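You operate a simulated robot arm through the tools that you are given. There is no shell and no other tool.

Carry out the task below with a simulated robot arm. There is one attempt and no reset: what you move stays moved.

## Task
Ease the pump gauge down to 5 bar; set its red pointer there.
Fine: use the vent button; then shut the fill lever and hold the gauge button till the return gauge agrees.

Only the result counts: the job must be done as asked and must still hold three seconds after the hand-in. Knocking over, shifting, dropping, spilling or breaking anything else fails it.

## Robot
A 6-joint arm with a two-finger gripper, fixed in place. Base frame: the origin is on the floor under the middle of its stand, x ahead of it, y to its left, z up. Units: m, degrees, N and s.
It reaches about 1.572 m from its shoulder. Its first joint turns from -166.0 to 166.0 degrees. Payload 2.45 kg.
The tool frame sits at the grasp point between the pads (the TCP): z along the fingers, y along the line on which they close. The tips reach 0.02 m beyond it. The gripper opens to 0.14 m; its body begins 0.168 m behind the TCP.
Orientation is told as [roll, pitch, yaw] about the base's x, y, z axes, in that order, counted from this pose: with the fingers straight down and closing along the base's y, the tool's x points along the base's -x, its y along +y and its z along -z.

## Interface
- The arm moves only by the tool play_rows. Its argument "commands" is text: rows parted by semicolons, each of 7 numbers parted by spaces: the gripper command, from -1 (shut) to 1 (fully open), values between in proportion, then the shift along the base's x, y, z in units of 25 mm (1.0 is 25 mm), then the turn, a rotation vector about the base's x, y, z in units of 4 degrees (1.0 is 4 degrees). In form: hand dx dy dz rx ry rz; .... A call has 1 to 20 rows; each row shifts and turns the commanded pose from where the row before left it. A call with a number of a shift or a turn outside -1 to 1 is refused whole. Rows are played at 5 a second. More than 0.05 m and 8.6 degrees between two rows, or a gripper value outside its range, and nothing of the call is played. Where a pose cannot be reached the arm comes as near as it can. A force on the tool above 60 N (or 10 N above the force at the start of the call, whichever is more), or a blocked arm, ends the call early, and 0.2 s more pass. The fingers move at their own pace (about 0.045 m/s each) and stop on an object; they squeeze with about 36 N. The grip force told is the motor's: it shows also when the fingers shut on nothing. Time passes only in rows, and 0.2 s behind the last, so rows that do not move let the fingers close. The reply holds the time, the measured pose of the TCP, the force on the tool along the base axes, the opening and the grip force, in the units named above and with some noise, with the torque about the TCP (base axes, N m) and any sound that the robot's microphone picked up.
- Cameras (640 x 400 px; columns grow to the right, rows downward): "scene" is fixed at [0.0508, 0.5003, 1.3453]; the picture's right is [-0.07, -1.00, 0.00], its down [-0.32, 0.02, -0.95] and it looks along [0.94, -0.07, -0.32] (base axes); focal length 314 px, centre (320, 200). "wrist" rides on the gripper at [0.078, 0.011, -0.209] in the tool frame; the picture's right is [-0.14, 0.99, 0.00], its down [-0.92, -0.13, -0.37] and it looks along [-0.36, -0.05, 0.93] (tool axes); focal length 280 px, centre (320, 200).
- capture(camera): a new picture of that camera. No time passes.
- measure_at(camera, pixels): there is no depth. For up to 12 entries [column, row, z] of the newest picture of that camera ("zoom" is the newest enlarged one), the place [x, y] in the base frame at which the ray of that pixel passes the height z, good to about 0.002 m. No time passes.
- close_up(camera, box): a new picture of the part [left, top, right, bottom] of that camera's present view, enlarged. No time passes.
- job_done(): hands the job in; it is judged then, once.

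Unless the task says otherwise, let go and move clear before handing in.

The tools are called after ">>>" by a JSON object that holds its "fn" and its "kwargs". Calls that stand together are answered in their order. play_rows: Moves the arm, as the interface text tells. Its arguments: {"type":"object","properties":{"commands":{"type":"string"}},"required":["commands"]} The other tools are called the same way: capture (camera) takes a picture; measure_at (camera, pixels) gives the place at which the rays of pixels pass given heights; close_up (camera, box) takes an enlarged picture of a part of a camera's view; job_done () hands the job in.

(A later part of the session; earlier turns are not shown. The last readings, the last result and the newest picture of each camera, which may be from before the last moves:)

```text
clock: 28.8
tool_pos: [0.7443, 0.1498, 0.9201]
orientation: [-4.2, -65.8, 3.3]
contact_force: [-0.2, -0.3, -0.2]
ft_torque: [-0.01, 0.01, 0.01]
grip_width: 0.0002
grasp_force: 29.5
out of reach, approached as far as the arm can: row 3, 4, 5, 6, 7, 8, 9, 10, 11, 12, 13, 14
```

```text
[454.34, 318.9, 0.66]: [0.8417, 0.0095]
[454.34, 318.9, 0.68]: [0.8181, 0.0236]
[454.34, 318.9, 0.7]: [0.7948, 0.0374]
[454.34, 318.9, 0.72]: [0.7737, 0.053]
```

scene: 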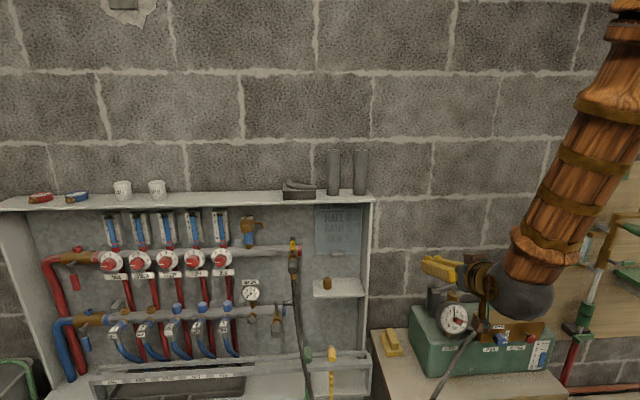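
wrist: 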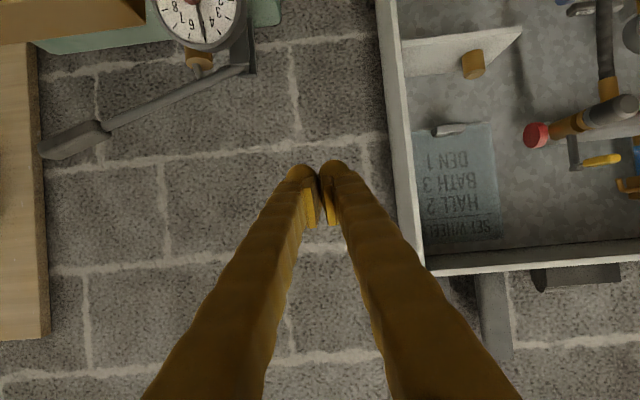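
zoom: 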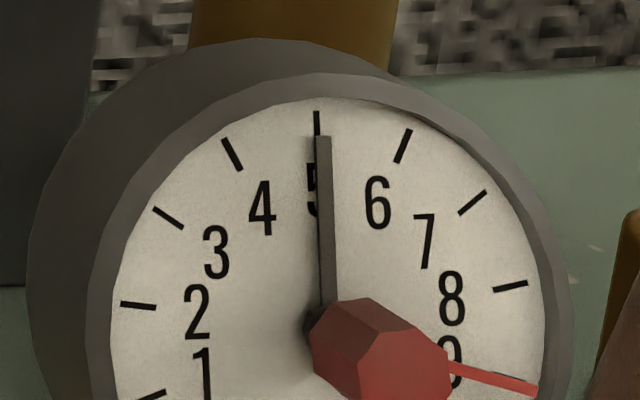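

Dial centre is about (0.802, 0.034, 0.696), with the knob sticking out about 29 mm. I'll steepen the tool to about 45°, which is reachable, and bring the command back into range above the gauge with the gripper opening a little.

>>> {"fn": "play_rows", "kwargs": {"commands": "-1 0.42 0.21 0.32 0 0.67 0; -1 0.42 0.21 0.32 0 0.67 0; -1 0.42 0.21 0.32 0 0.67 0; -1 0.42 0.21 0.32 0 0.67 0; -1 0.42 0.21 0.32 0 0.67 0; -1 0.42 0.21 0.32 0 0.67 0; -1 0.42 0.21 0.32 0 0.67 0; -1 0.42 0.21 0.32 0 0.67 0; -1 0 0 0 0 0 0; -1 0 0 0 0 0 0"}}

>>> {"fn": "capture", "kwargs": {"camera": "wrist"}}

>>> {"fn": "capture", "kwargs": {"camera": "scene"}}

```text
clock: 31.0
tool_pos: [0.8289, 0.1919, 0.9854]
orientation: [0.0, -45.0, 0.0]
contact_force: [-0.1, 0.2, -0.5]
ft_torque: [0.01, -0.02, 0.05]
grip_width: 0.0001
grasp_force: 29.3
```

```text
taken
```

wrist: 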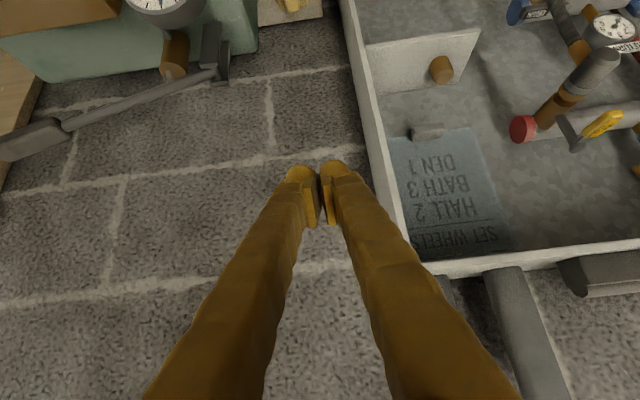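

```text
taken
```

scene: 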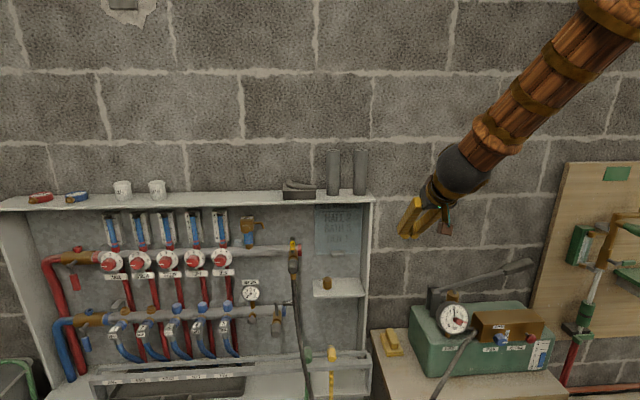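

The command restarts from the measured pose, so I'm now at (0.829, 0.192, 0.985), pitch −45°, clear of everything. I'll move back and right to sit in front of and above the gauge, and open the fingers to about 5 cm.

>>> {"fn": "play_rows", "kwargs": {"commands": "-0.4 -0.6 -0.8 0 0 0 0; -0.4 -0.6 -0.8 0 0 0 0; -0.4 -0.6 -0.8 -0.4 0 0 0; -0.4 -0.6 -0.8 -0.4 0 0 0; -0.4 -0.6 -0.8 -0.5 0 0 0; -0.4 -0.6 -0.8 -0.5 0 0 0; -0.4 -0.6 -0.8 -0.5 0 0 0; -0.4 -0.6 -0.7 -0.5 0 0 0; -0.4 0 0 0 0 0 0"}}

>>> {"fn": "capture", "kwargs": {"camera": "wrist"}}

>>> {"fn": "capture", "kwargs": {"camera": "scene"}}

```text
clock: 33.0
tool_pos: [0.7116, 0.0492, 0.9168]
orientation: [-0.6, -44.9, 0.0]
contact_force: [0.2, 0.7, 0.0]
ft_torque: [-0.02, -0.04, -0.01]
grip_width: 0.042
grasp_force: 0.0
out of reach, approached as far as the arm can: row 8
```

```text
taken
```

wrist: 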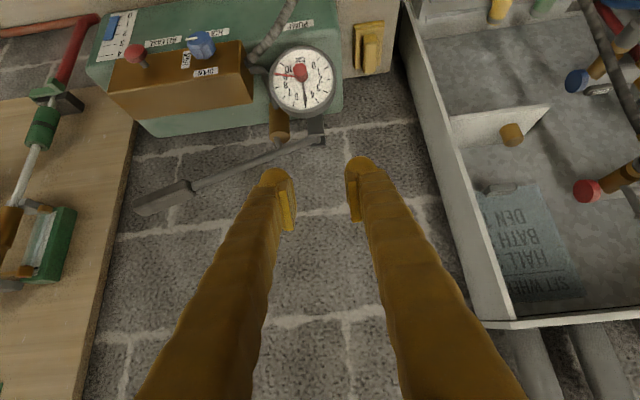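

```text
taken
```

scene: 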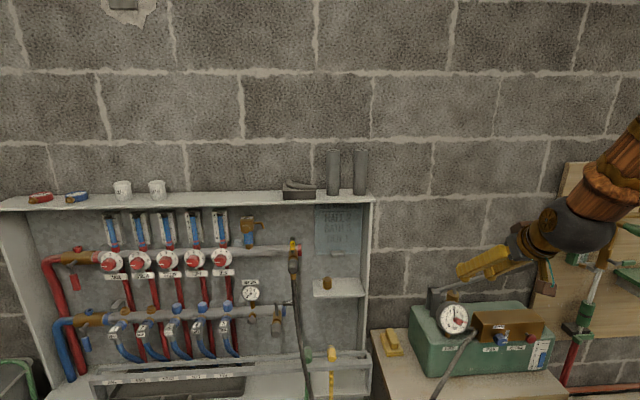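

Row 8 hit the reach limit, but I'm at (0.712, 0.049, 0.917) with the gauge fully visible at (302,80). I'll zoom in to check needle and pointer and to refine the knob's location.

>>> {"fn": "close_up", "kwargs": {"camera": "wrist", "box": [262, 40, 342, 120]}}

>>> {"fn": "measure_at", "kwargs": {"camera": "wrist", "pixels": [[302, 81, 0.68], [302, 81, 0.7], [302, 81, 0.72], [300, 71, 0.69], [300, 71, 0.71], [300, 71, 0.73]]}}

```text
5.00 times, centred on (302, 80) of wrist
```

zoom: 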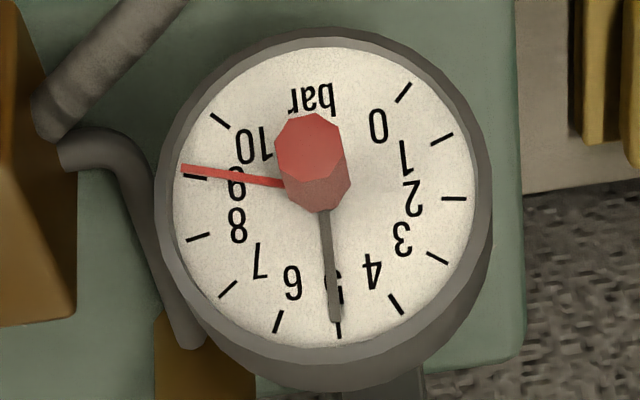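

```text
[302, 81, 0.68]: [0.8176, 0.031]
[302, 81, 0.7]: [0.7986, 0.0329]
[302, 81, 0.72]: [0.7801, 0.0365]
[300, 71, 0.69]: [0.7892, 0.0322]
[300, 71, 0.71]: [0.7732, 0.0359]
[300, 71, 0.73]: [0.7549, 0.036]
```

The needle sits squarely on 5 from here too, and the red pointer is at about 9. The dial centre refines to (0.804, 0.033, 0.693). I'll descend to a pre-grasp point about 8 cm from the knob along a 45° tool axis.

>>> {"fn": "play_rows", "kwargs": {"commands": "-0.3 0 -0.1 -0.7 0 0 0; -0.3 0 -0.1 -0.7 0 0 0; -0.3 0 -0.1 -0.7 0 0 0; -0.3 0 -0.1 -0.7 0 0 0; -0.3 0.1 -0.1 -0.7 0 0 0; -0.3 0.1 -0.1 -0.7 0 0 0; -0.3 0.1 -0.07 -0.7 0 0 0; -0.3 0 0 -0.7 0 0 0; -0.3 0 0 -0.6 0 0 0"}}

>>> {"fn": "capture", "kwargs": {"camera": "wrist"}}

>>> {"fn": "capture", "kwargs": {"camera": "scene"}}

```text
clock: 35.0
tool_pos: [0.7239, 0.0815, 0.8182]
orientation: [-2.0, -44.6, 1.4]
contact_force: [-0.8, 0.4, 0.6]
ft_torque: [0.01, 0.03, 0.0]
grip_width: 0.0492
grasp_force: 0.0
out of reach, approached as far as the arm can: row 1, 2, 3, 4, 5, 6, 7, 8, 9
```

```text
taken
```

wrist: 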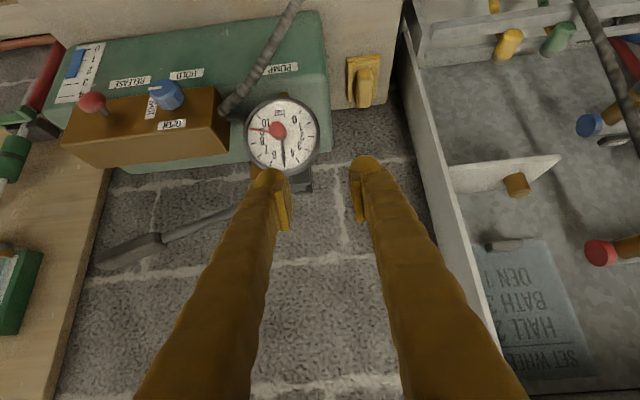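

```text
taken
```

scene: 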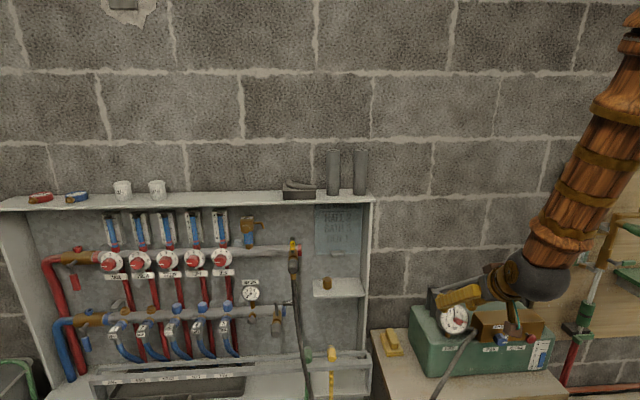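

I was still commanding a pose with the arm too folded; the pose directly over the knob is further out and should be reachable. I'll move to (0.775, 0.033, 0.80), straddling the knob from above, and correct the small tilt error.

>>> {"fn": "play_rows", "kwargs": {"commands": "-0.3 0.5 0 0 0 0 0; -0.3 0.5 -0.2 0 0.1 0 0; -0.3 0.4 -0.4 0 0.1 -0.05 0; -0.3 0.3 -0.5 -0.1 0.1 -0.05 0; -0.3 0.2 -0.5 -0.3 0.05 0 0; -0.3 0.15 -0.36 -0.3 0 0 0; -0.3 0 0 0 0 0 0"}}

>>> {"fn": "capture", "kwargs": {"camera": "wrist"}}

>>> {"fn": "capture", "kwargs": {"camera": "scene"}}

```text
clock: 36.6
tool_pos: [0.7768, 0.0813, 0.8343]
orientation: [0.0, -45.0, -0.7]
contact_force: [-0.1, -0.5, -0.8]
ft_torque: [0.01, 0.0, -0.01]
grip_width: 0.0491
grasp_force: 0.2
out of reach, approached as far as the arm can: row 1, 2, 3, 4, 5, 6
```

```text
taken
```

wrist: 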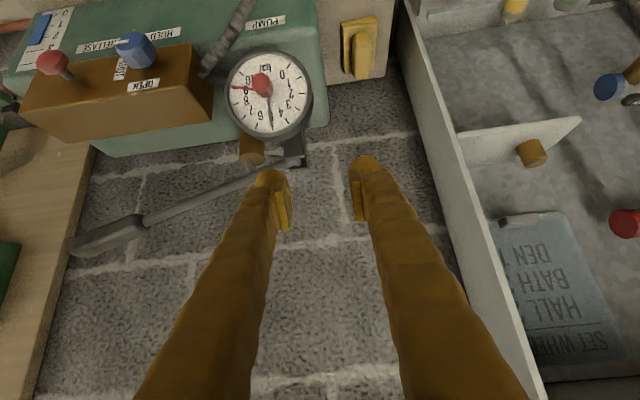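

```text
taken
```

scene: 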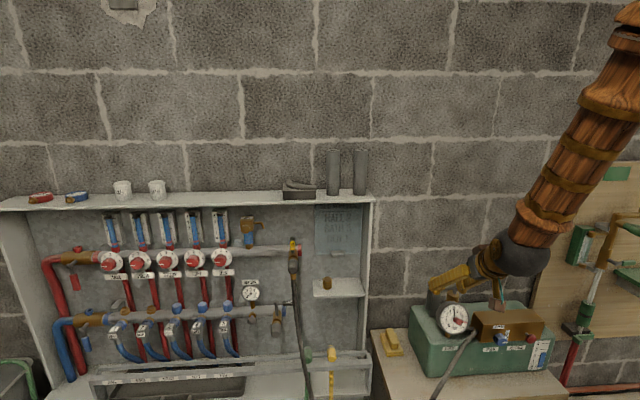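

The arm stopped at (0.777, 0.081, 0.834) with x satisfied but y and z short, so I don't yet understand which limit this is. I'll test a small pure −y move from here.

>>> {"fn": "play_rows", "kwargs": {"commands": "-0.3 0 -0.4 0 0 0 0; -0.3 0 -0.4 0 0 0 0; -0.3 0 -0.4 0 0 0 0; -0.3 0 0 0 0 0 0"}}

>>> {"fn": "play_rows", "kwargs": {"commands": "-0.3 0 0 -0.4 0 0 0; -0.3 0 0 -0.4 0 0 0; -0.3 0 0 0 0 0 0"}}

```text
clock: 37.6
tool_pos: [0.7783, 0.0809, 0.8345]
orientation: [-0.1, -45.0, -0.7]
contact_force: [-0.6, 0.4, -0.6]
ft_torque: [-0.01, 0.03, -0.02]
grip_width: 0.0491
grasp_force: 0.0
out of reach, approached as far as the arm can: row 1, 2, 3
```

```text
clock: 38.4
tool_pos: [0.7836, 0.0908, 0.8272]
orientation: [-0.4, -45.0, 0.0]
contact_force: [0.4, -0.1, 1.3]
ft_torque: [0.01, -0.01, -0.01]
grip_width: 0.049
grasp_force: 0.1
out of reach, approached as far as the arm can: row 1, 2
```

The pattern matches a forearm-roll limit: the wrist flipped over when I tilted up with the tool off to one side. To unflip it I'll raise, yaw the tool to one side, point straight down, then re-approach in the arm's own plane. First the raise and yaw.

>>> {"fn": "play_rows", "kwargs": {"commands": "-0.3 0 0 1 0 0 0; -0.3 0 0 1 0 0 -0.5; -0.3 0 0 1 0 0 -0.5; -0.3 0 0 1 0 0 -1; -0.3 0 0 0.5 0 0 -1; -0.3 0 0 0.5 0 0 -1; -0.3 0 0 0.5 0 0 -1; -0.3 0 0 0.5 0 0 -1; -0.3 0 0 0 0 0 -1; -0.3 0 0 0 0 0 -1; -0.3 0 0 0 0 0 -1; -0.3 0 0 0 0 0 -1"}}

```text
clock: 41.0
tool_pos: [0.7839, 0.0937, 0.9822]
orientation: [1.8, -45.3, -41.4]
contact_force: [0.3, 0.5, 1.1]
ft_torque: [0.04, 0.0, -0.05]
grip_width: 0.0491
grasp_force: 0.1
out of reach, approached as far as the arm can: row 1
```

It reached (0.784, 0.094, 0.982) at yaw −41°. Next I'll tilt the tool straight down about the axis perpendicular to it.

>>> {"fn": "play_rows", "kwargs": {"commands": "-0.3 0 0 0 0.62 0.703 0; -0.3 0 0 0 0.62 0.703 0; -0.3 0 0 0 0.62 0.703 0; -0.3 0 0 0 0.62 0.703 0; -0.3 0 0 0 0.62 0.703 0; -0.3 0 0 0 0.62 0.703 0; -0.3 0 0 0 0.62 0.703 0; -0.3 0 0 0 0.62 0.703 0; -0.3 0 0 0 0.62 0.703 0; -0.3 0 0 0 0.62 0.703 0; -0.3 0 0 0 0.62 0.703 0; -0.3 0 0 0 0.62 0.703 0"}}

>>> {"fn": "capture", "kwargs": {"camera": "scene"}}

```text
clock: 43.6
tool_pos: [0.7842, 0.0945, 0.9812]
orientation: [2.0, -0.5, -41.4]
contact_force: [0.7, 0.2, -0.1]
ft_torque: [-0.01, 0.02, -0.02]
grip_width: 0.049
grasp_force: 0.0
```

```text
taken
```

scene: 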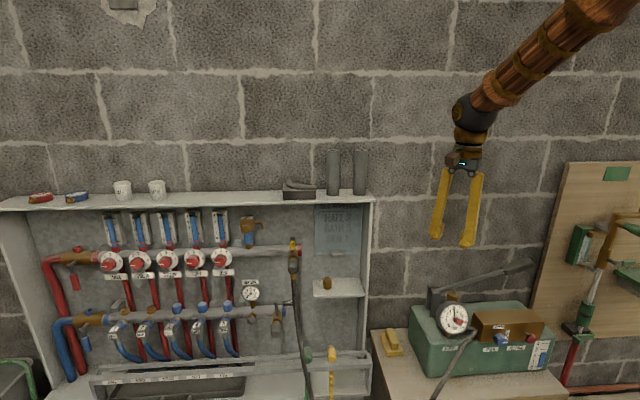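

The tool is now straight down and clear. Next I'll yaw back so the tool lies in the arm's own vertical plane (about 2.4°), level the small tilt, and centre over the gauge in y.

>>> {"fn": "play_rows", "kwargs": {"commands": "-0.3 0 -0.22 0 -0.026 0.039 0.99; -0.3 0 -0.22 0 -0.026 0.039 0.99; -0.3 0 -0.22 0 -0.026 0.039 0.99; -0.3 0 -0.22 0 -0.026 0.039 0.99; -0.3 0 -0.22 0 -0.026 0.039 0.99; -0.3 0 -0.22 0 -0.026 0.039 0.99; -0.3 0 -0.22 0 -0.026 0.039 0.99; -0.3 0 -0.22 0 -0.026 0.039 0.99; -0.3 0 -0.22 0 -0.026 0.039 0.99; -0.3 0 -0.22 0 -0.026 0.039 0.99; -0.3 0 -0.22 0 -0.026 0.039 0.99"}}

```text
clock: 46.0
tool_pos: [0.7851, 0.0324, 0.9812]
orientation: [0.5, 0.8, 2.3]
contact_force: [1.2, 0.0, -0.4]
ft_torque: [0.0, -0.02, 0.03]
grip_width: 0.0494
grasp_force: 0.1
```

All as commanded. Now I'll pitch the tool up toward 45° within the arm plane so the wrist bends straight through instead of flipping.

>>> {"fn": "play_rows", "kwargs": {"commands": "-0.3 0 0 0 0.027 -0.88 0; -0.3 0 0 0 0.027 -0.88 0; -0.3 0 0 0 0.027 -0.88 0; -0.3 0 0 0 0.027 -0.88 0; -0.3 0 0 0 0.027 -0.88 0; -0.3 0 0 0 0.027 -0.88 0; -0.3 0 0 0 0.027 -0.88 0; -0.3 0 0 0 0.027 -0.88 0; -0.3 0 0 0 0.027 -0.88 0; -0.3 0 0 0 0.027 -0.88 0; -0.3 0 0 0 0.027 -0.88 0; -0.3 0 0 0 0.027 -0.88 0; -0.3 0 0 0 0.027 -0.88 0"}}

>>> {"fn": "capture", "kwargs": {"camera": "wrist"}}

>>> {"fn": "capture", "kwargs": {"camera": "scene"}}

```text
clock: 48.8
tool_pos: [0.7844, 0.0336, 0.9819]
orientation: [0.1, -44.9, 2.4]
contact_force: [-0.3, -0.3, -0.3]
ft_torque: [-0.01, -0.01, -0.01]
grip_width: 0.0491
grasp_force: 0.1
```

```text
taken
```

wrist: 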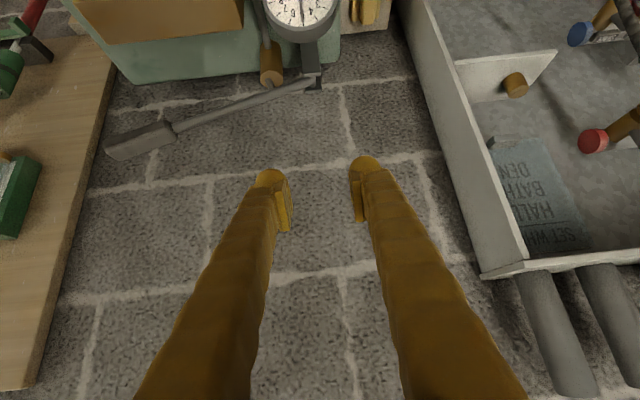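

```text
taken
```

scene: 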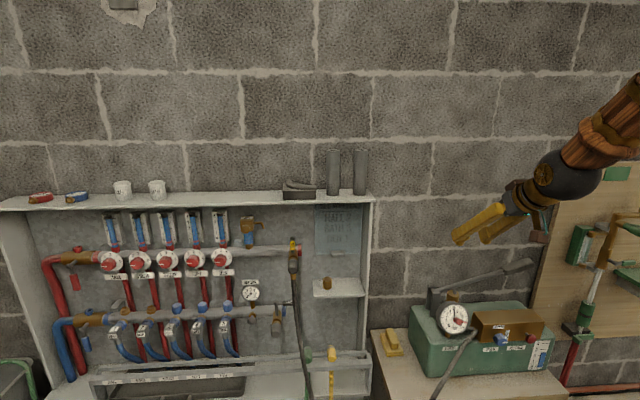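

The wrist passed straight through and the tool is at pitch −45° in-plane. I'll descend over the gauge to just above the knob to test reachability.

>>> {"fn": "play_rows", "kwargs": {"commands": "-0.3 -0.1 0 -0.9 0 0 0; -0.3 -0.1 0 -0.9 0 0 0; -0.3 -0.1 0 -0.9 0 0 0; -0.3 -0.1 0 -0.9 0 0 0; -0.3 0 0 -0.9 0 0 0; -0.3 0 0 -0.9 0 0 0; -0.3 0 0 -0.9 0 0 0"}}

>>> {"fn": "capture", "kwargs": {"camera": "wrist"}}

>>> {"fn": "capture", "kwargs": {"camera": "scene"}}

```text
clock: 50.4
tool_pos: [0.773, 0.0344, 0.8251]
orientation: [0.1, -45.0, 2.4]
contact_force: [-0.2, 0.1, 0.5]
ft_torque: [0.0, 0.02, 0.0]
grip_width: 0.0488
grasp_force: 0.1
```

```text
taken
```

wrist: 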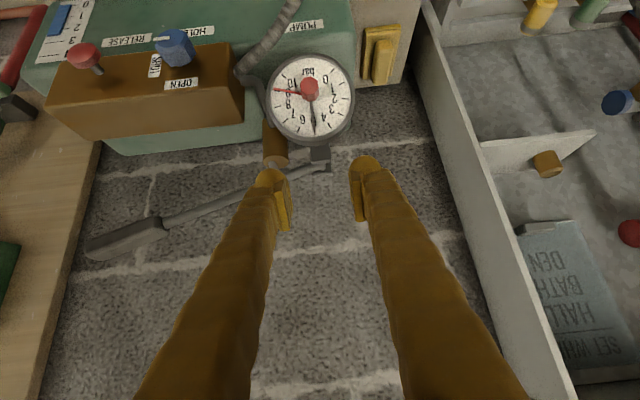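

```text
taken
```

scene: 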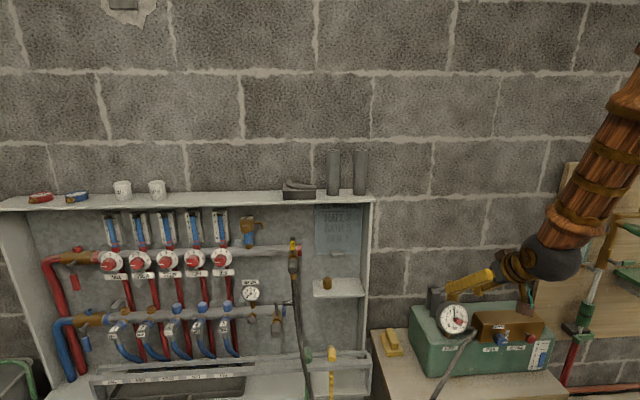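

The hypothesis was right: (0.773, 0.034, 0.825) is reached cleanly and the knob is straight ahead at wrist pixel (310,88). I'll zoom in and measure the knob once more.

>>> {"fn": "close_up", "kwargs": {"camera": "wrist", "box": [260, 50, 360, 150]}}

>>> {"fn": "measure_at", "kwargs": {"camera": "wrist", "pixels": [[310, 87, 0.7], [310, 87, 0.705], [310, 87, 0.71], [312, 99, 0.69], [312, 99, 0.695], [312, 99, 0.7]]}}

```text
4.00 times, centred on (310, 100) of wrist
```

zoom: 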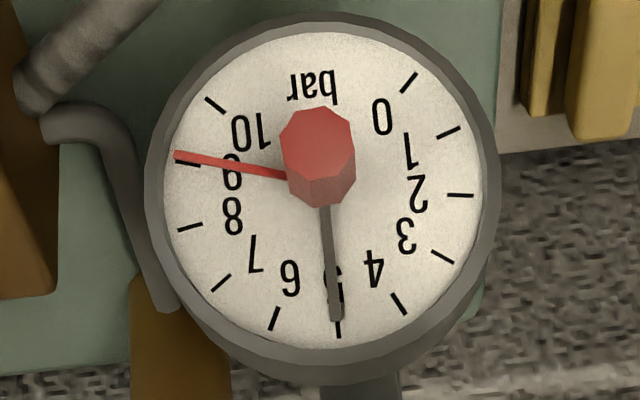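

```text
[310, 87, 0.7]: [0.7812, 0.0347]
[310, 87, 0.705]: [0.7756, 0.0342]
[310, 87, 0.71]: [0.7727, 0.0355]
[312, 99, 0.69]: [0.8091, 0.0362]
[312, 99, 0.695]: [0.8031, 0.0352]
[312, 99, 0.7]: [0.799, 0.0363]
```

The knob's front face centre is ≈(0.774, 0.034, 0.705). Before gripping at an angle I'll check where the corrugated hose (wrist pixels (250,70)→(295,5)) and block edge lie, so the fingers won't touch them.

>>> {"fn": "measure_at", "kwargs": {"camera": "wrist", "pixels": [[250, 68, 0.62], [250, 68, 0.66], [268, 45, 0.6], [268, 45, 0.64], [290, 10, 0.55], [290, 10, 0.6], [243, 122, 0.7], [243, 122, 0.72], [240, 45, 0.66], [240, 45, 0.64]]}}

>>> {"fn": "close_up", "kwargs": {"camera": "scene", "box": [420, 290, 520, 400]}}

```text
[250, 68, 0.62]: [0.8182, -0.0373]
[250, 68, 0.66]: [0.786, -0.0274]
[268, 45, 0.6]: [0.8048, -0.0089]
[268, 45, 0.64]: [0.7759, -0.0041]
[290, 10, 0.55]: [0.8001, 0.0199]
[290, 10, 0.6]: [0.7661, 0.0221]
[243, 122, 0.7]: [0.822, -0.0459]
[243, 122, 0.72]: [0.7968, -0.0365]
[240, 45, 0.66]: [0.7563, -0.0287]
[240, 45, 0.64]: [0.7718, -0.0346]
```

```text
3.64 times, centred on (470, 345) of scene
```

zoom: 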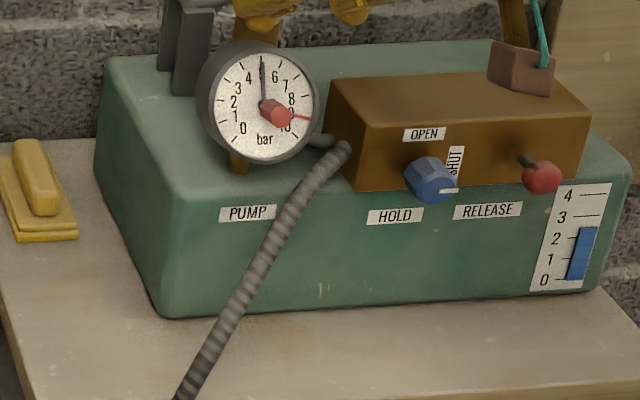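

Gripping with the fingers left and right of the knob and rotating so the lower finger moves left keeps clear of the hose. I'll narrow the fingers to about 42 mm and descend most of the way over the knob, then look.

>>> {"fn": "play_rows", "kwargs": {"commands": "-0.4 0.03 0 -0.8 0 0 0; -0.4 0.03 0 -0.8 0 0 0; -0.4 0.03 0 -0.8 0 0 0; -0.4 0.03 0 -0.8 0 0 0; -0.4 0 0 0 0 0 0"}}

>>> {"fn": "capture", "kwargs": {"camera": "wrist"}}

>>> {"fn": "close_up", "kwargs": {"camera": "scene", "box": [420, 270, 520, 350]}}

```text
clock: 51.6
tool_pos: [0.7785, 0.0338, 0.7425]
orientation: [0.2, -44.9, 2.4]
contact_force: [0.0, -0.8, 0.3]
ft_torque: [-0.01, 0.0, 0.0]
grip_width: 0.042
grasp_force: 0.1
```

```text
taken
```

wrist: 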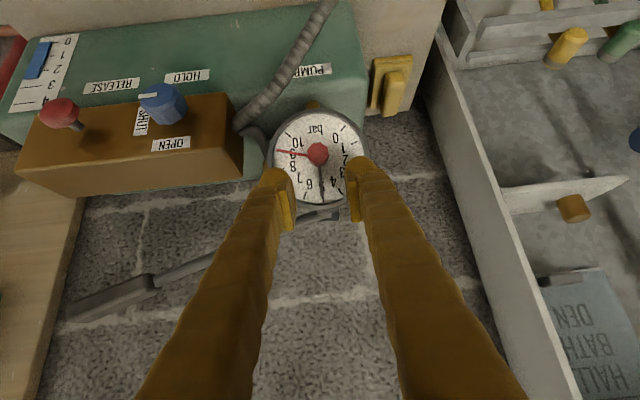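

```text
5.00 times, centred on (470, 310) of scene
```

zoom: 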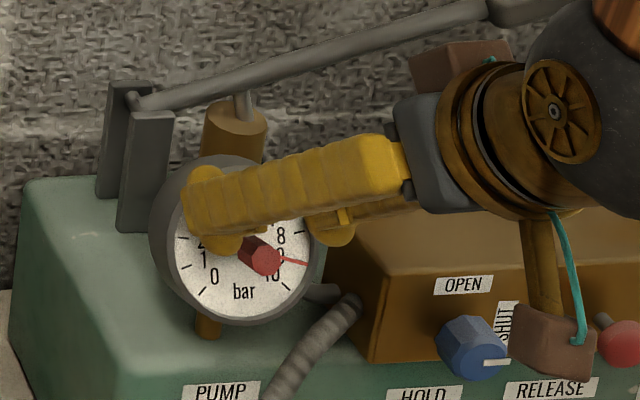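

The knob at (317,153) is centred between the fingers, whose tips are at x≈275 and x≈358. I'll descend another 30 mm and check clearance to the dial.

>>> {"fn": "play_rows", "kwargs": {"commands": "-0.4 0 0 -0.4 0 0 0; -0.4 0 0 -0.4 0 0 0; -0.4 0 0 -0.4 0 0 0; -0.4 0 0 0 0 0 0"}}

>>> {"fn": "close_up", "kwargs": {"camera": "wrist", "box": [240, 110, 400, 250]}}

>>> {"fn": "close_up", "kwargs": {"camera": "scene", "box": [425, 285, 505, 345]}}

```text
clock: 52.6
tool_pos: [0.7775, 0.032, 0.7141]
orientation: [0.2, -45.0, 2.3]
contact_force: [-0.1, 0.4, 0.2]
ft_torque: [0.0, -0.03, 0.0]
grip_width: 0.0423
grasp_force: 0.0
```

```text
2.86 times, centred on (320, 180) of wrist
```

zoom: 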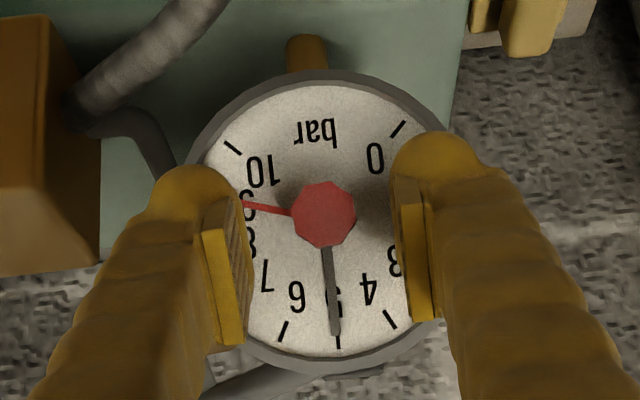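

```text
6.67 times, centred on (465, 315) of scene
```

zoom: 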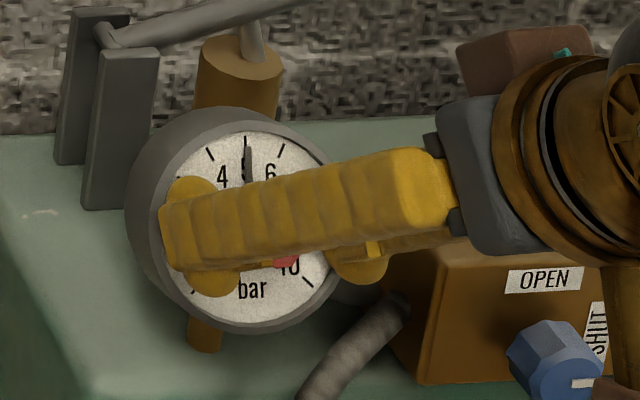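

The near-perpendicular view shows the knob centred at zoom (323,213) between the pads, and the pointer at 9. I'll lower another 7 mm and close gently on the knob.

>>> {"fn": "play_rows", "kwargs": {"commands": "-0.4 0 0.04 -0.28 0 0 0; -0.4 0 0 0 0 0 0"}}

>>> {"fn": "play_rows", "kwargs": {"commands": "-1 0 0 0 0 0 0; -1 0 0 0 0 0 0; -1 0 0 0 0 0 0; -1 0 0 0 0 0 0"}}

>>> {"fn": "close_up", "kwargs": {"camera": "wrist", "box": [240, 110, 400, 250]}}

>>> {"fn": "close_up", "kwargs": {"camera": "scene", "box": [425, 285, 505, 345]}}

```text
clock: 53.0
tool_pos: [0.7777, 0.0338, 0.7118]
orientation: [0.0, -45.2, 2.3]
contact_force: [-18.0, -1.1, 18.3]
ft_torque: [-0.58, -0.44, -0.56]
grip_width: 0.043
grasp_force: 0.6
stopped in row 2: the force on the tool passed its limit at 86 N (the readings are from after the stop); the commanded pose is now the measured one
```

```text
clock: 54.0
tool_pos: [0.7785, 0.0342, 0.7097]
orientation: [0.0, -45.1, 2.6]
contact_force: [-32.4, 5.6, 4.1]
ft_torque: [-0.01, 0.21, -0.13]
grip_width: 0.0165
grasp_force: 41.9
```

```text
2.86 times, centred on (320, 180) of wrist
```

zoom: 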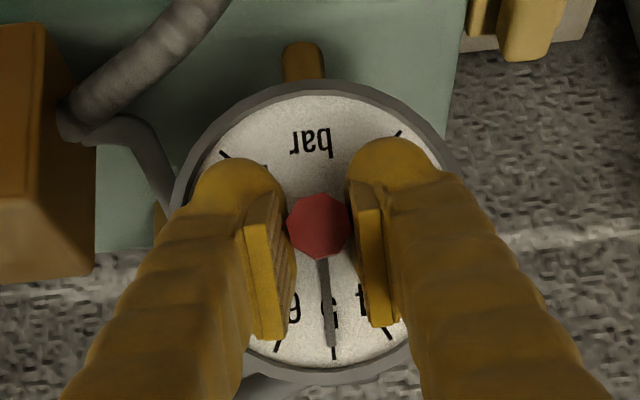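

```text
6.67 times, centred on (465, 315) of scene
```

zoom: 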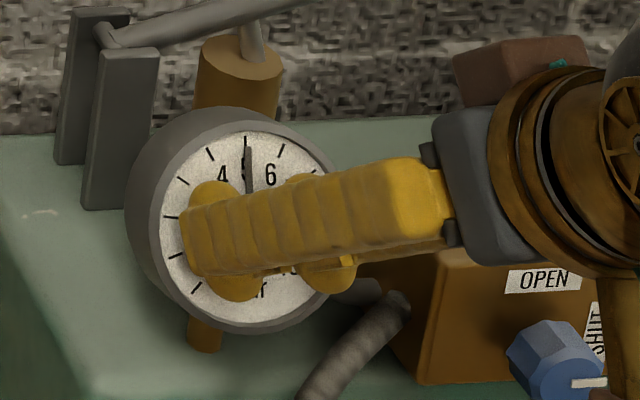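

The tips touched the dial face (86 N spike), and now −32 N remains with the knob held at 16.5 mm. I'll open, back off 7 mm along the gauge axis, and check that nothing changed.

>>> {"fn": "play_rows", "kwargs": {"commands": "-0.4 -0.1 0 0.04 0 0 0; -0.4 -0.13 0 0.05 0 0 0; -0.4 -0.05 0 0.02 0 0 0; -0.4 0 0 0 0 0 0"}}

>>> {"fn": "close_up", "kwargs": {"camera": "wrist", "box": [240, 110, 400, 250]}}

>>> {"fn": "close_up", "kwargs": {"camera": "scene", "box": [425, 285, 505, 345]}}

```text
clock: 55.0
tool_pos: [0.7729, 0.0334, 0.7145]
orientation: [0.0, -45.3, 2.3]
contact_force: [0.7, -0.1, 0.3]
ft_torque: [0.04, -0.01, 0.05]
grip_width: 0.0419
grasp_force: 0.1
```

```text
2.86 times, centred on (320, 180) of wrist
```

zoom: 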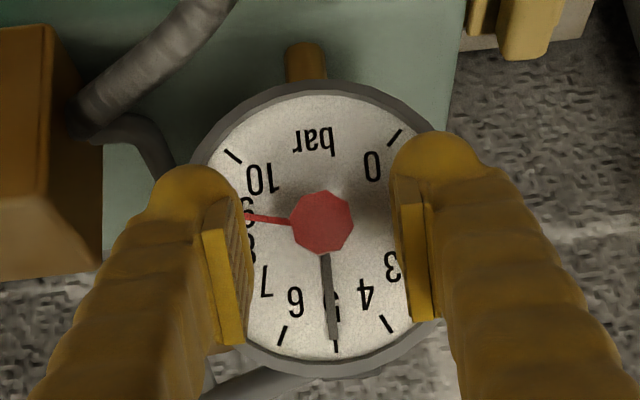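

```text
6.67 times, centred on (465, 315) of scene
```

zoom: 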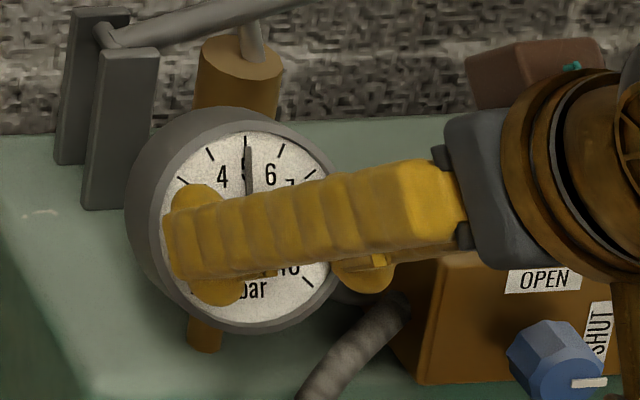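

The force is now zero, the needle is still on 5, and the pointer sits just under 9. I'll close on the knob here, about 6 mm above the dial.

>>> {"fn": "play_rows", "kwargs": {"commands": "-1 0 0 0 0 0 0; -1 0 0 0 0 0 0; -1 0 0 0 0 0 0; -1 0 0 0 0 0 0"}}

>>> {"fn": "close_up", "kwargs": {"camera": "wrist", "box": [240, 110, 400, 250]}}

```text
clock: 56.0
tool_pos: [0.7718, 0.0349, 0.7129]
orientation: [0.0, -45.2, 2.4]
contact_force: [3.0, 24.0, -4.1]
ft_torque: [0.16, -0.04, 0.01]
grip_width: 0.0163
grasp_force: 42.1
```

```text
2.86 times, centred on (320, 180) of wrist
```

zoom: 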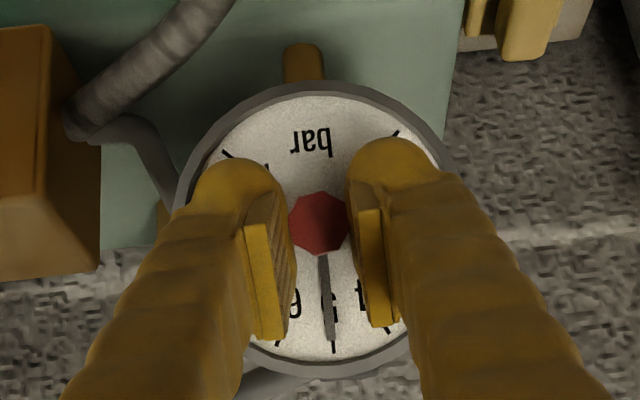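

A +24 N side force shows the knob axis is ~2 mm further in +y, and in the view (319,223 vs TCP at 242) the TCP is about 5 mm above the knob axis. I'll open, re-centre and grip again so the turn is about the true axis.

>>> {"fn": "play_rows", "kwargs": {"commands": "-0.5 0 0 0 0 0 0; -0.5 0 0 0 0 0 0; -0.5 -0.08 0.1 -0.19 0 0 0; -0.5 0 0 0 0 0 0"}}

>>> {"fn": "play_rows", "kwargs": {"commands": "-1 0 0 0 0 0 0; -1 0 0 0 0 0 0; -1 0 0 0 0 0 0; -1 0 0 0 0 0 0"}}

>>> {"fn": "close_up", "kwargs": {"camera": "wrist", "box": [240, 110, 400, 250]}}

```text
clock: 57.0
tool_pos: [0.7687, 0.0371, 0.7095]
orientation: [0.0, -45.2, 2.4]
contact_force: [0.2, -0.1, -0.4]
ft_torque: [0.02, 0.0, 0.01]
grip_width: 0.0348
grasp_force: 0.0
```

```text
clock: 58.2
tool_pos: [0.7694, 0.0338, 0.709]
orientation: [0.1, -45.3, 2.0]
contact_force: [2.9, -5.5, -3.2]
ft_torque: [-0.05, 0.01, -0.15]
grip_width: 0.0163
grasp_force: 42.4
stopped in row 4: the force on the tool passed its limit at 62 N (the readings are from after the stop); the commanded pose is now the measured one
```

```text
2.86 times, centred on (320, 180) of wrist
```

zoom: 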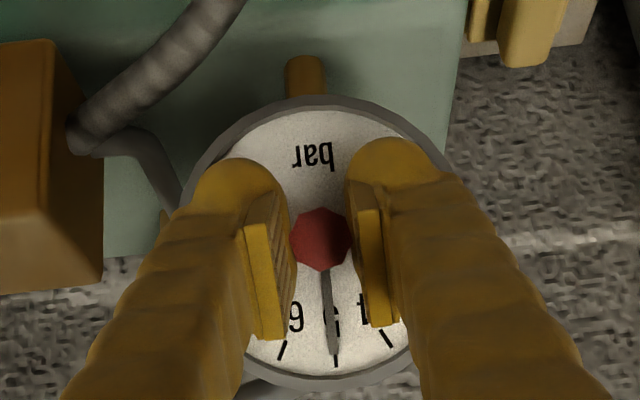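

The grip is now centred (knob at zoom (320,239), TCP at 242) and forces are low. I'll try a first 12° turn anticlockwise about the gauge axis.

>>> {"fn": "play_rows", "kwargs": {"commands": "-1 0 0 0 -0.7 0 0.28; -1 0 0 0 -0.7 0 0.28; -1 0 0 0 -0.7 0 0.28; -1 0 0 0 -0.7 0 0.28"}}

>>> {"fn": "close_up", "kwargs": {"camera": "wrist", "box": [240, 110, 400, 250]}}

>>> {"fn": "close_up", "kwargs": {"camera": "scene", "box": [425, 285, 505, 345]}}

```text
clock: 59.2
tool_pos: [0.7698, 0.0344, 0.7097]
orientation: [-15.4, -43.3, 17.6]
contact_force: [14.4, 5.9, -5.8]
ft_torque: [0.0, 0.01, -0.07]
grip_width: 0.0159
grasp_force: 42.2
```

```text
2.86 times, centred on (320, 180) of wrist
```

zoom: 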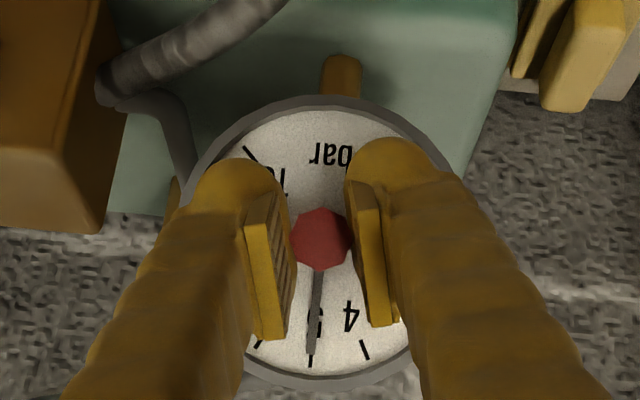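

```text
6.67 times, centred on (465, 315) of scene
```

zoom: 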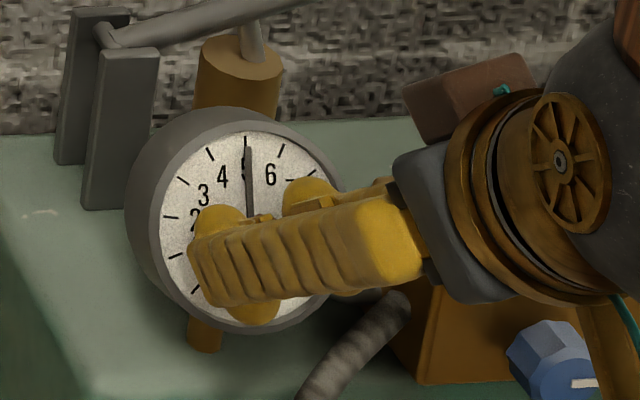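

The knob turns with the gripper, with low forces and torque. I'll continue another 40° in the same grip.

>>> {"fn": "play_rows", "kwargs": {"commands": "-1 0 0 0 -0.927 0 0.375; -1 0 0 0 -0.927 0 0.375; -1 0 0 0 -0.927 0 0.375; -1 0 0 0 -0.927 0 0.375; -1 0 0 0 -0.927 0 0.375; -1 0 0 0 -0.927 0 0.375; -1 0 0 0 -0.927 0 0.375; -1 0 0 0 -0.927 0 0.375; -1 0 0 0 -0.927 0 0.375; -1 0 0 0 -0.927 0 0.375"}}

>>> {"fn": "close_up", "kwargs": {"camera": "wrist", "box": [240, 110, 400, 250]}}

>>> {"fn": "close_up", "kwargs": {"camera": "scene", "box": [425, 285, 505, 345]}}

```text
clock: 61.4
tool_pos: [0.77, 0.0357, 0.7089]
orientation: [-51.0, -21.2, 52.9]
contact_force: [-13.6, 37.4, -16.8]
ft_torque: [0.27, 0.03, 0.52]
grip_width: 0.0162
grasp_force: 41.9
```

```text
2.86 times, centred on (320, 180) of wrist
```

zoom: 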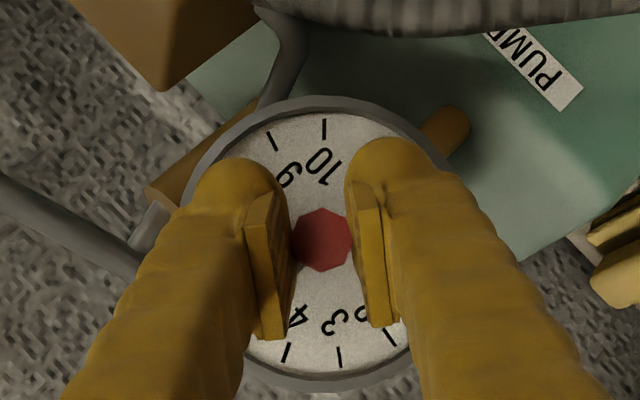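

```text
6.67 times, centred on (465, 315) of scene
```

zoom: 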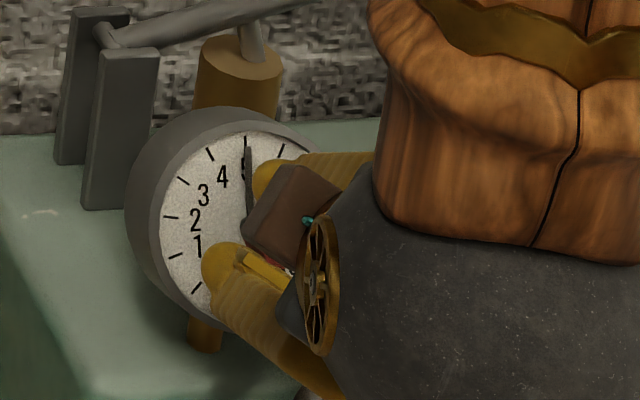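

The tool has turned about 52° with the knob, though side forces have grown to ~40 N. I'll release, back off 4 cm along the gauge axis, and look at where the pointer is.

>>> {"fn": "play_rows", "kwargs": {"commands": "-0.4 0 0.04 0 0 0 0; -0.4 0 0 0 0 0 0; -0.4 0 0 0 0 0 0; -0.4 -0.4 0 0.16 0 0 0; -0.4 -0.4 0 0.16 0 0 0; -0.4 -0.4 0 0.16 0 0 0; -0.4 -0.3 0 0.12 0 0 0"}}

>>> {"fn": "close_up", "kwargs": {"camera": "wrist", "box": [240, 90, 400, 230]}}

>>> {"fn": "capture", "kwargs": {"camera": "scene"}}

```text
clock: 63.0
tool_pos: [0.7315, 0.0375, 0.7253]
orientation: [-51.1, -21.1, 52.8]
contact_force: [0.0, 0.0, 0.6]
ft_torque: [0.04, 0.01, 0.0]
grip_width: 0.0419
grasp_force: 0.0
```

```text
2.86 times, centred on (320, 160) of wrist
```

zoom: 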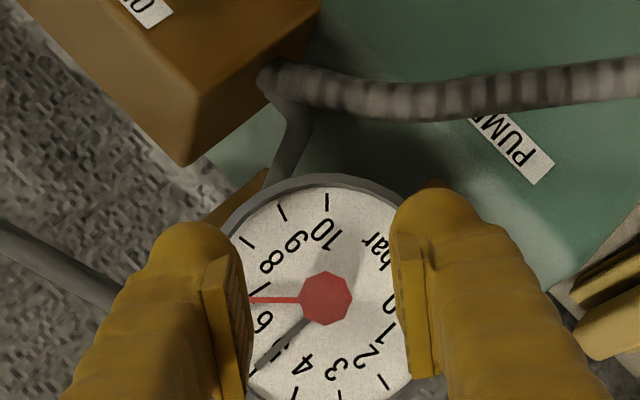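

```text
taken
```

scene: 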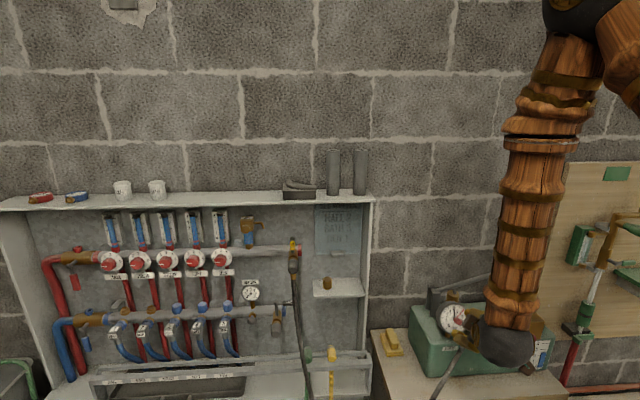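

The pointer has moved to about 6.9 (zoom (250,299)) and the needle is still over the 5. I'll rotate the open gripper back by 52°, clear of the knob.

>>> {"fn": "play_rows", "kwargs": {"commands": "-0.4 0 0 0 0.927 0 -0.375; -0.4 0 0 0 0.927 0 -0.375; -0.4 0 0 0 0.927 0 -0.375; -0.4 0 0 0 0.927 0 -0.375; -0.4 0 0 0 0.927 0 -0.375; -0.4 0 0 0 0.927 0 -0.375; -0.4 0 0 0 0.927 0 -0.375; -0.4 0 0 0 0.927 0 -0.375; -0.4 0 0 0 0.927 0 -0.375; -0.4 0 0 0 0.927 0 -0.375; -0.4 0 0 0 0.927 0 -0.375; -0.4 0 0 0 0.927 0 -0.375; -0.4 0 0 0 0.927 0 -0.375"}}

>>> {"fn": "capture", "kwargs": {"camera": "wrist"}}

>>> {"fn": "close_up", "kwargs": {"camera": "wrist", "box": [260, 80, 380, 200]}}

```text
clock: 65.8
tool_pos: [0.7327, 0.0358, 0.7239]
orientation: [0.0, -45.3, 2.0]
contact_force: [0.0, 0.1, 0.4]
ft_torque: [0.0, -0.03, -0.04]
grip_width: 0.0419
grasp_force: 0.1
```

```text
taken
```

wrist: 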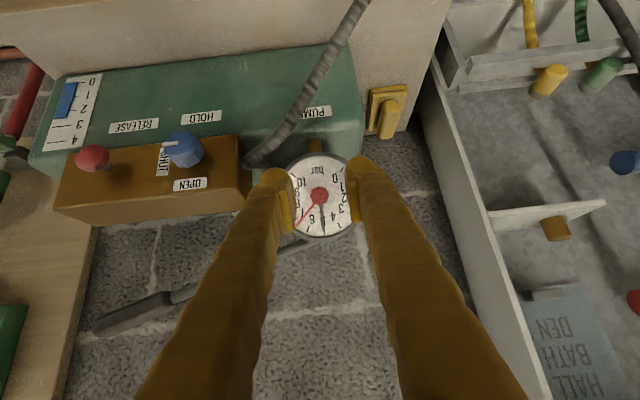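

```text
3.33 times, centred on (320, 140) of wrist
```

zoom: 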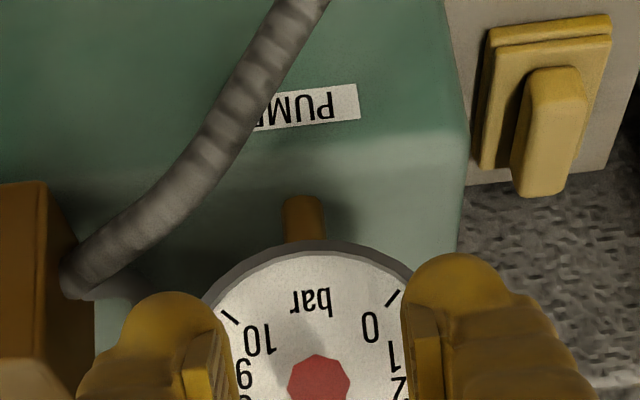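

The gripper is back at its neutral roll, and the gauge is at wrist pixel (320,195). I'll zoom in there to read the pointer.

>>> {"fn": "close_up", "kwargs": {"camera": "wrist", "box": [275, 145, 365, 245]}}

```text
4.00 times, centred on (320, 195) of wrist
```

zoom: 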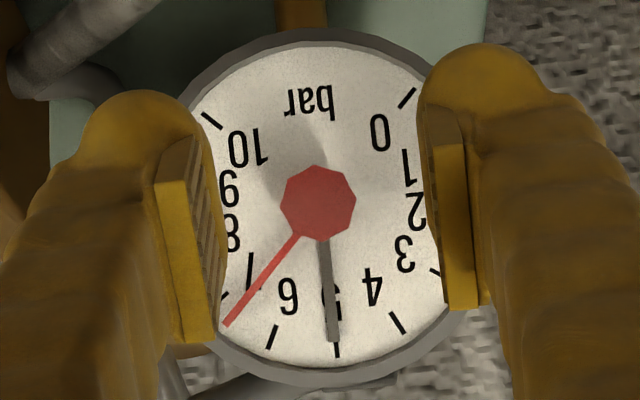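

The pointer now reads about 6.7 (line from (300,235) to (226,324)), so about 45° remains. I'll move back in along the axis, grip again and check forces.

>>> {"fn": "play_rows", "kwargs": {"commands": "-0.4 0.37 -0.03 -0.15 0 0 0; -0.4 0.37 -0.02 -0.15 0 0 0; -0.4 0.37 0 -0.15 0 0 0; -0.4 0.36 0 -0.15 0 0 0; -0.4 0 0 0 0 0 0"}}

>>> {"fn": "play_rows", "kwargs": {"commands": "-1 0 0 0 0 0 0; -1 0 0 0 0 0 0; -1 0 0 0 0 0 0"}}

>>> {"fn": "close_up", "kwargs": {"camera": "wrist", "box": [240, 110, 400, 250]}}

```text
clock: 67.0
tool_pos: [0.7693, 0.0347, 0.7096]
orientation: [-0.1, -45.3, 2.2]
contact_force: [-0.4, 0.0, 0.0]
ft_torque: [-0.02, 0.02, -0.03]
grip_width: 0.0423
grasp_force: 0.1
```

```text
clock: 67.8
tool_pos: [0.7694, 0.0343, 0.7103]
orientation: [0.0, -45.2, 2.3]
contact_force: [2.4, 4.6, -1.6]
ft_torque: [-0.01, -0.01, 0.01]
grip_width: 0.0167
grasp_force: 35.6
```

```text
2.86 times, centred on (320, 180) of wrist
```

zoom: 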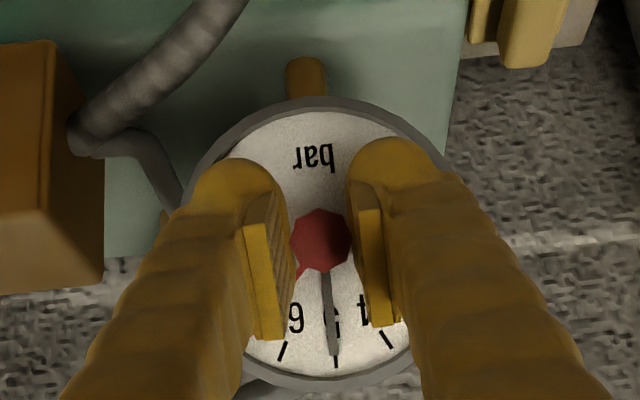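

The grip is centred with only ~5 N of side force, and the pointer root shows at zoom (303,273). I'll turn 36° and compare the pointer with the 5 tick.

>>> {"fn": "play_rows", "kwargs": {"commands": "-1 0 0 0 -0.927 0 0.375; -1 0 0 0 -0.927 0 0.375; -1 0 0 0 -0.927 0 0.375; -1 0 0 0 -0.927 0 0.375; -1 0 0 0 -0.927 0 0.375; -1 0 0 0 -0.927 0 0.375; -1 0 0 0 -0.927 0 0.375; -1 0 0 0 -0.927 0 0.375; -1 0 0 0 -0.927 0 0.375"}}

>>> {"fn": "close_up", "kwargs": {"camera": "wrist", "box": [260, 150, 380, 250]}}

>>> {"fn": "close_up", "kwargs": {"camera": "scene", "box": [425, 290, 485, 340]}}

```text
clock: 69.8
tool_pos: [0.7689, 0.036, 0.7093]
orientation: [-39.9, -32.2, 41.7]
contact_force: [18.0, 6.2, -10.9]
ft_torque: [-0.04, 0.05, -0.02]
grip_width: 0.0166
grasp_force: 41.9
```

```text
4.00 times, centred on (320, 200) of wrist
```

zoom: 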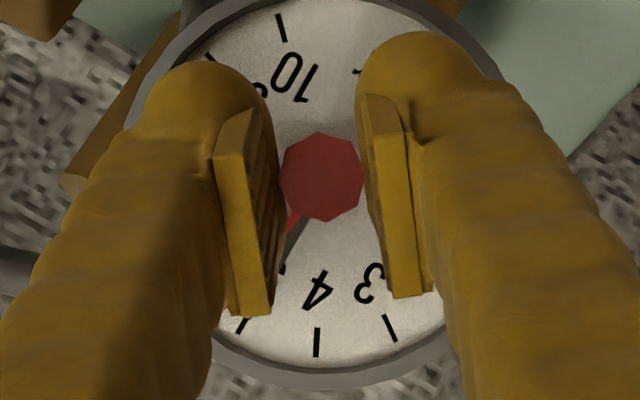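

```text
8.00 times, centred on (455, 315) of scene
```

zoom: 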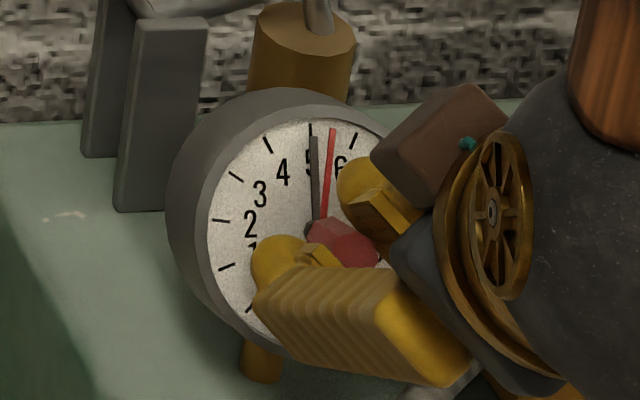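

The scene view now shows the red pointer (tip at zoom (332,128)) just right of the needle, about 5.3. I'll turn about 8° more and re-check.

>>> {"fn": "play_rows", "kwargs": {"commands": "-1 0 0 0 -0.65 0 0.262; -1 0 0 0 -0.65 0 0.262; -1 0 0 0 -0.65 0 0.262"}}

>>> {"fn": "close_up", "kwargs": {"camera": "scene", "box": [444, 304, 464, 318]}}

>>> {"fn": "close_up", "kwargs": {"camera": "wrist", "box": [260, 150, 380, 250]}}

```text
clock: 70.6
tool_pos: [0.7696, 0.0359, 0.7091]
orientation: [-46.2, -26.7, 48.1]
contact_force: [27.5, 16.4, -20.7]
ft_torque: [0.06, 0.02, 0.05]
grip_width: 0.0166
grasp_force: 42.5
```

```text
16.00 times, centred on (454, 311) of scene
```

zoom: 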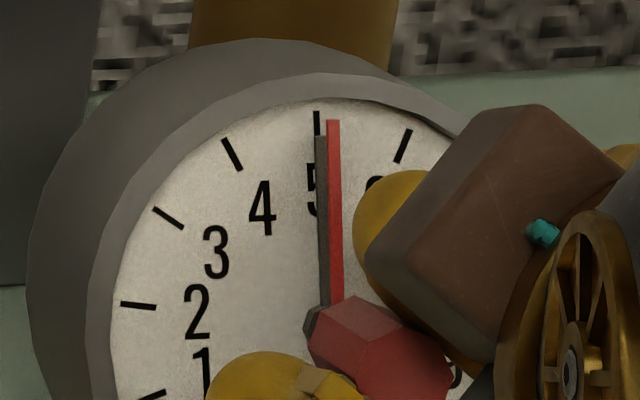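

```text
4.00 times, centred on (320, 200) of wrist
```

zoom: 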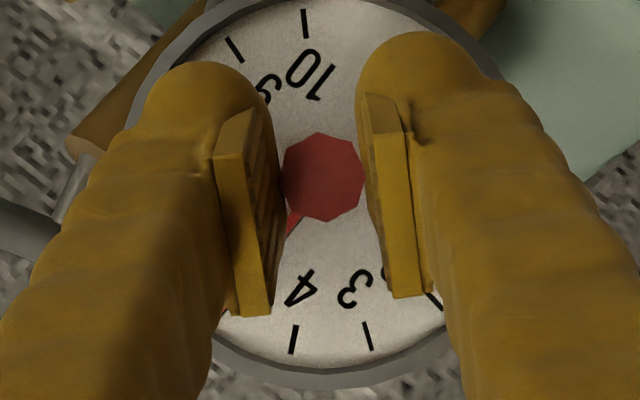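

The red pointer is now nearly parallel to the needle, about 5.04 by direction. I'll trim another ~1° while easing the side force, then open the fingers and verify.

>>> {"fn": "play_rows", "kwargs": {"commands": "-1 0.04 0.03 -0.03 -0.2 0 0.08; -1 0 0 0 0 0 0"}}

>>> {"fn": "close_up", "kwargs": {"camera": "scene", "box": [444, 304, 464, 318]}}

```text
clock: 71.2
tool_pos: [0.7687, 0.0356, 0.7093]
orientation: [-46.8, -26.1, 48.6]
contact_force: [-18.1, -1.3, 22.2]
ft_torque: [-0.06, -0.14, -0.12]
grip_width: 0.0167
grasp_force: 41.8
```

```text
16.00 times, centred on (454, 311) of scene
```

zoom: 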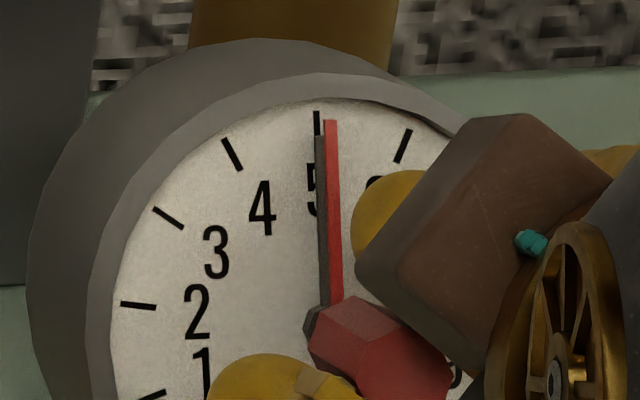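

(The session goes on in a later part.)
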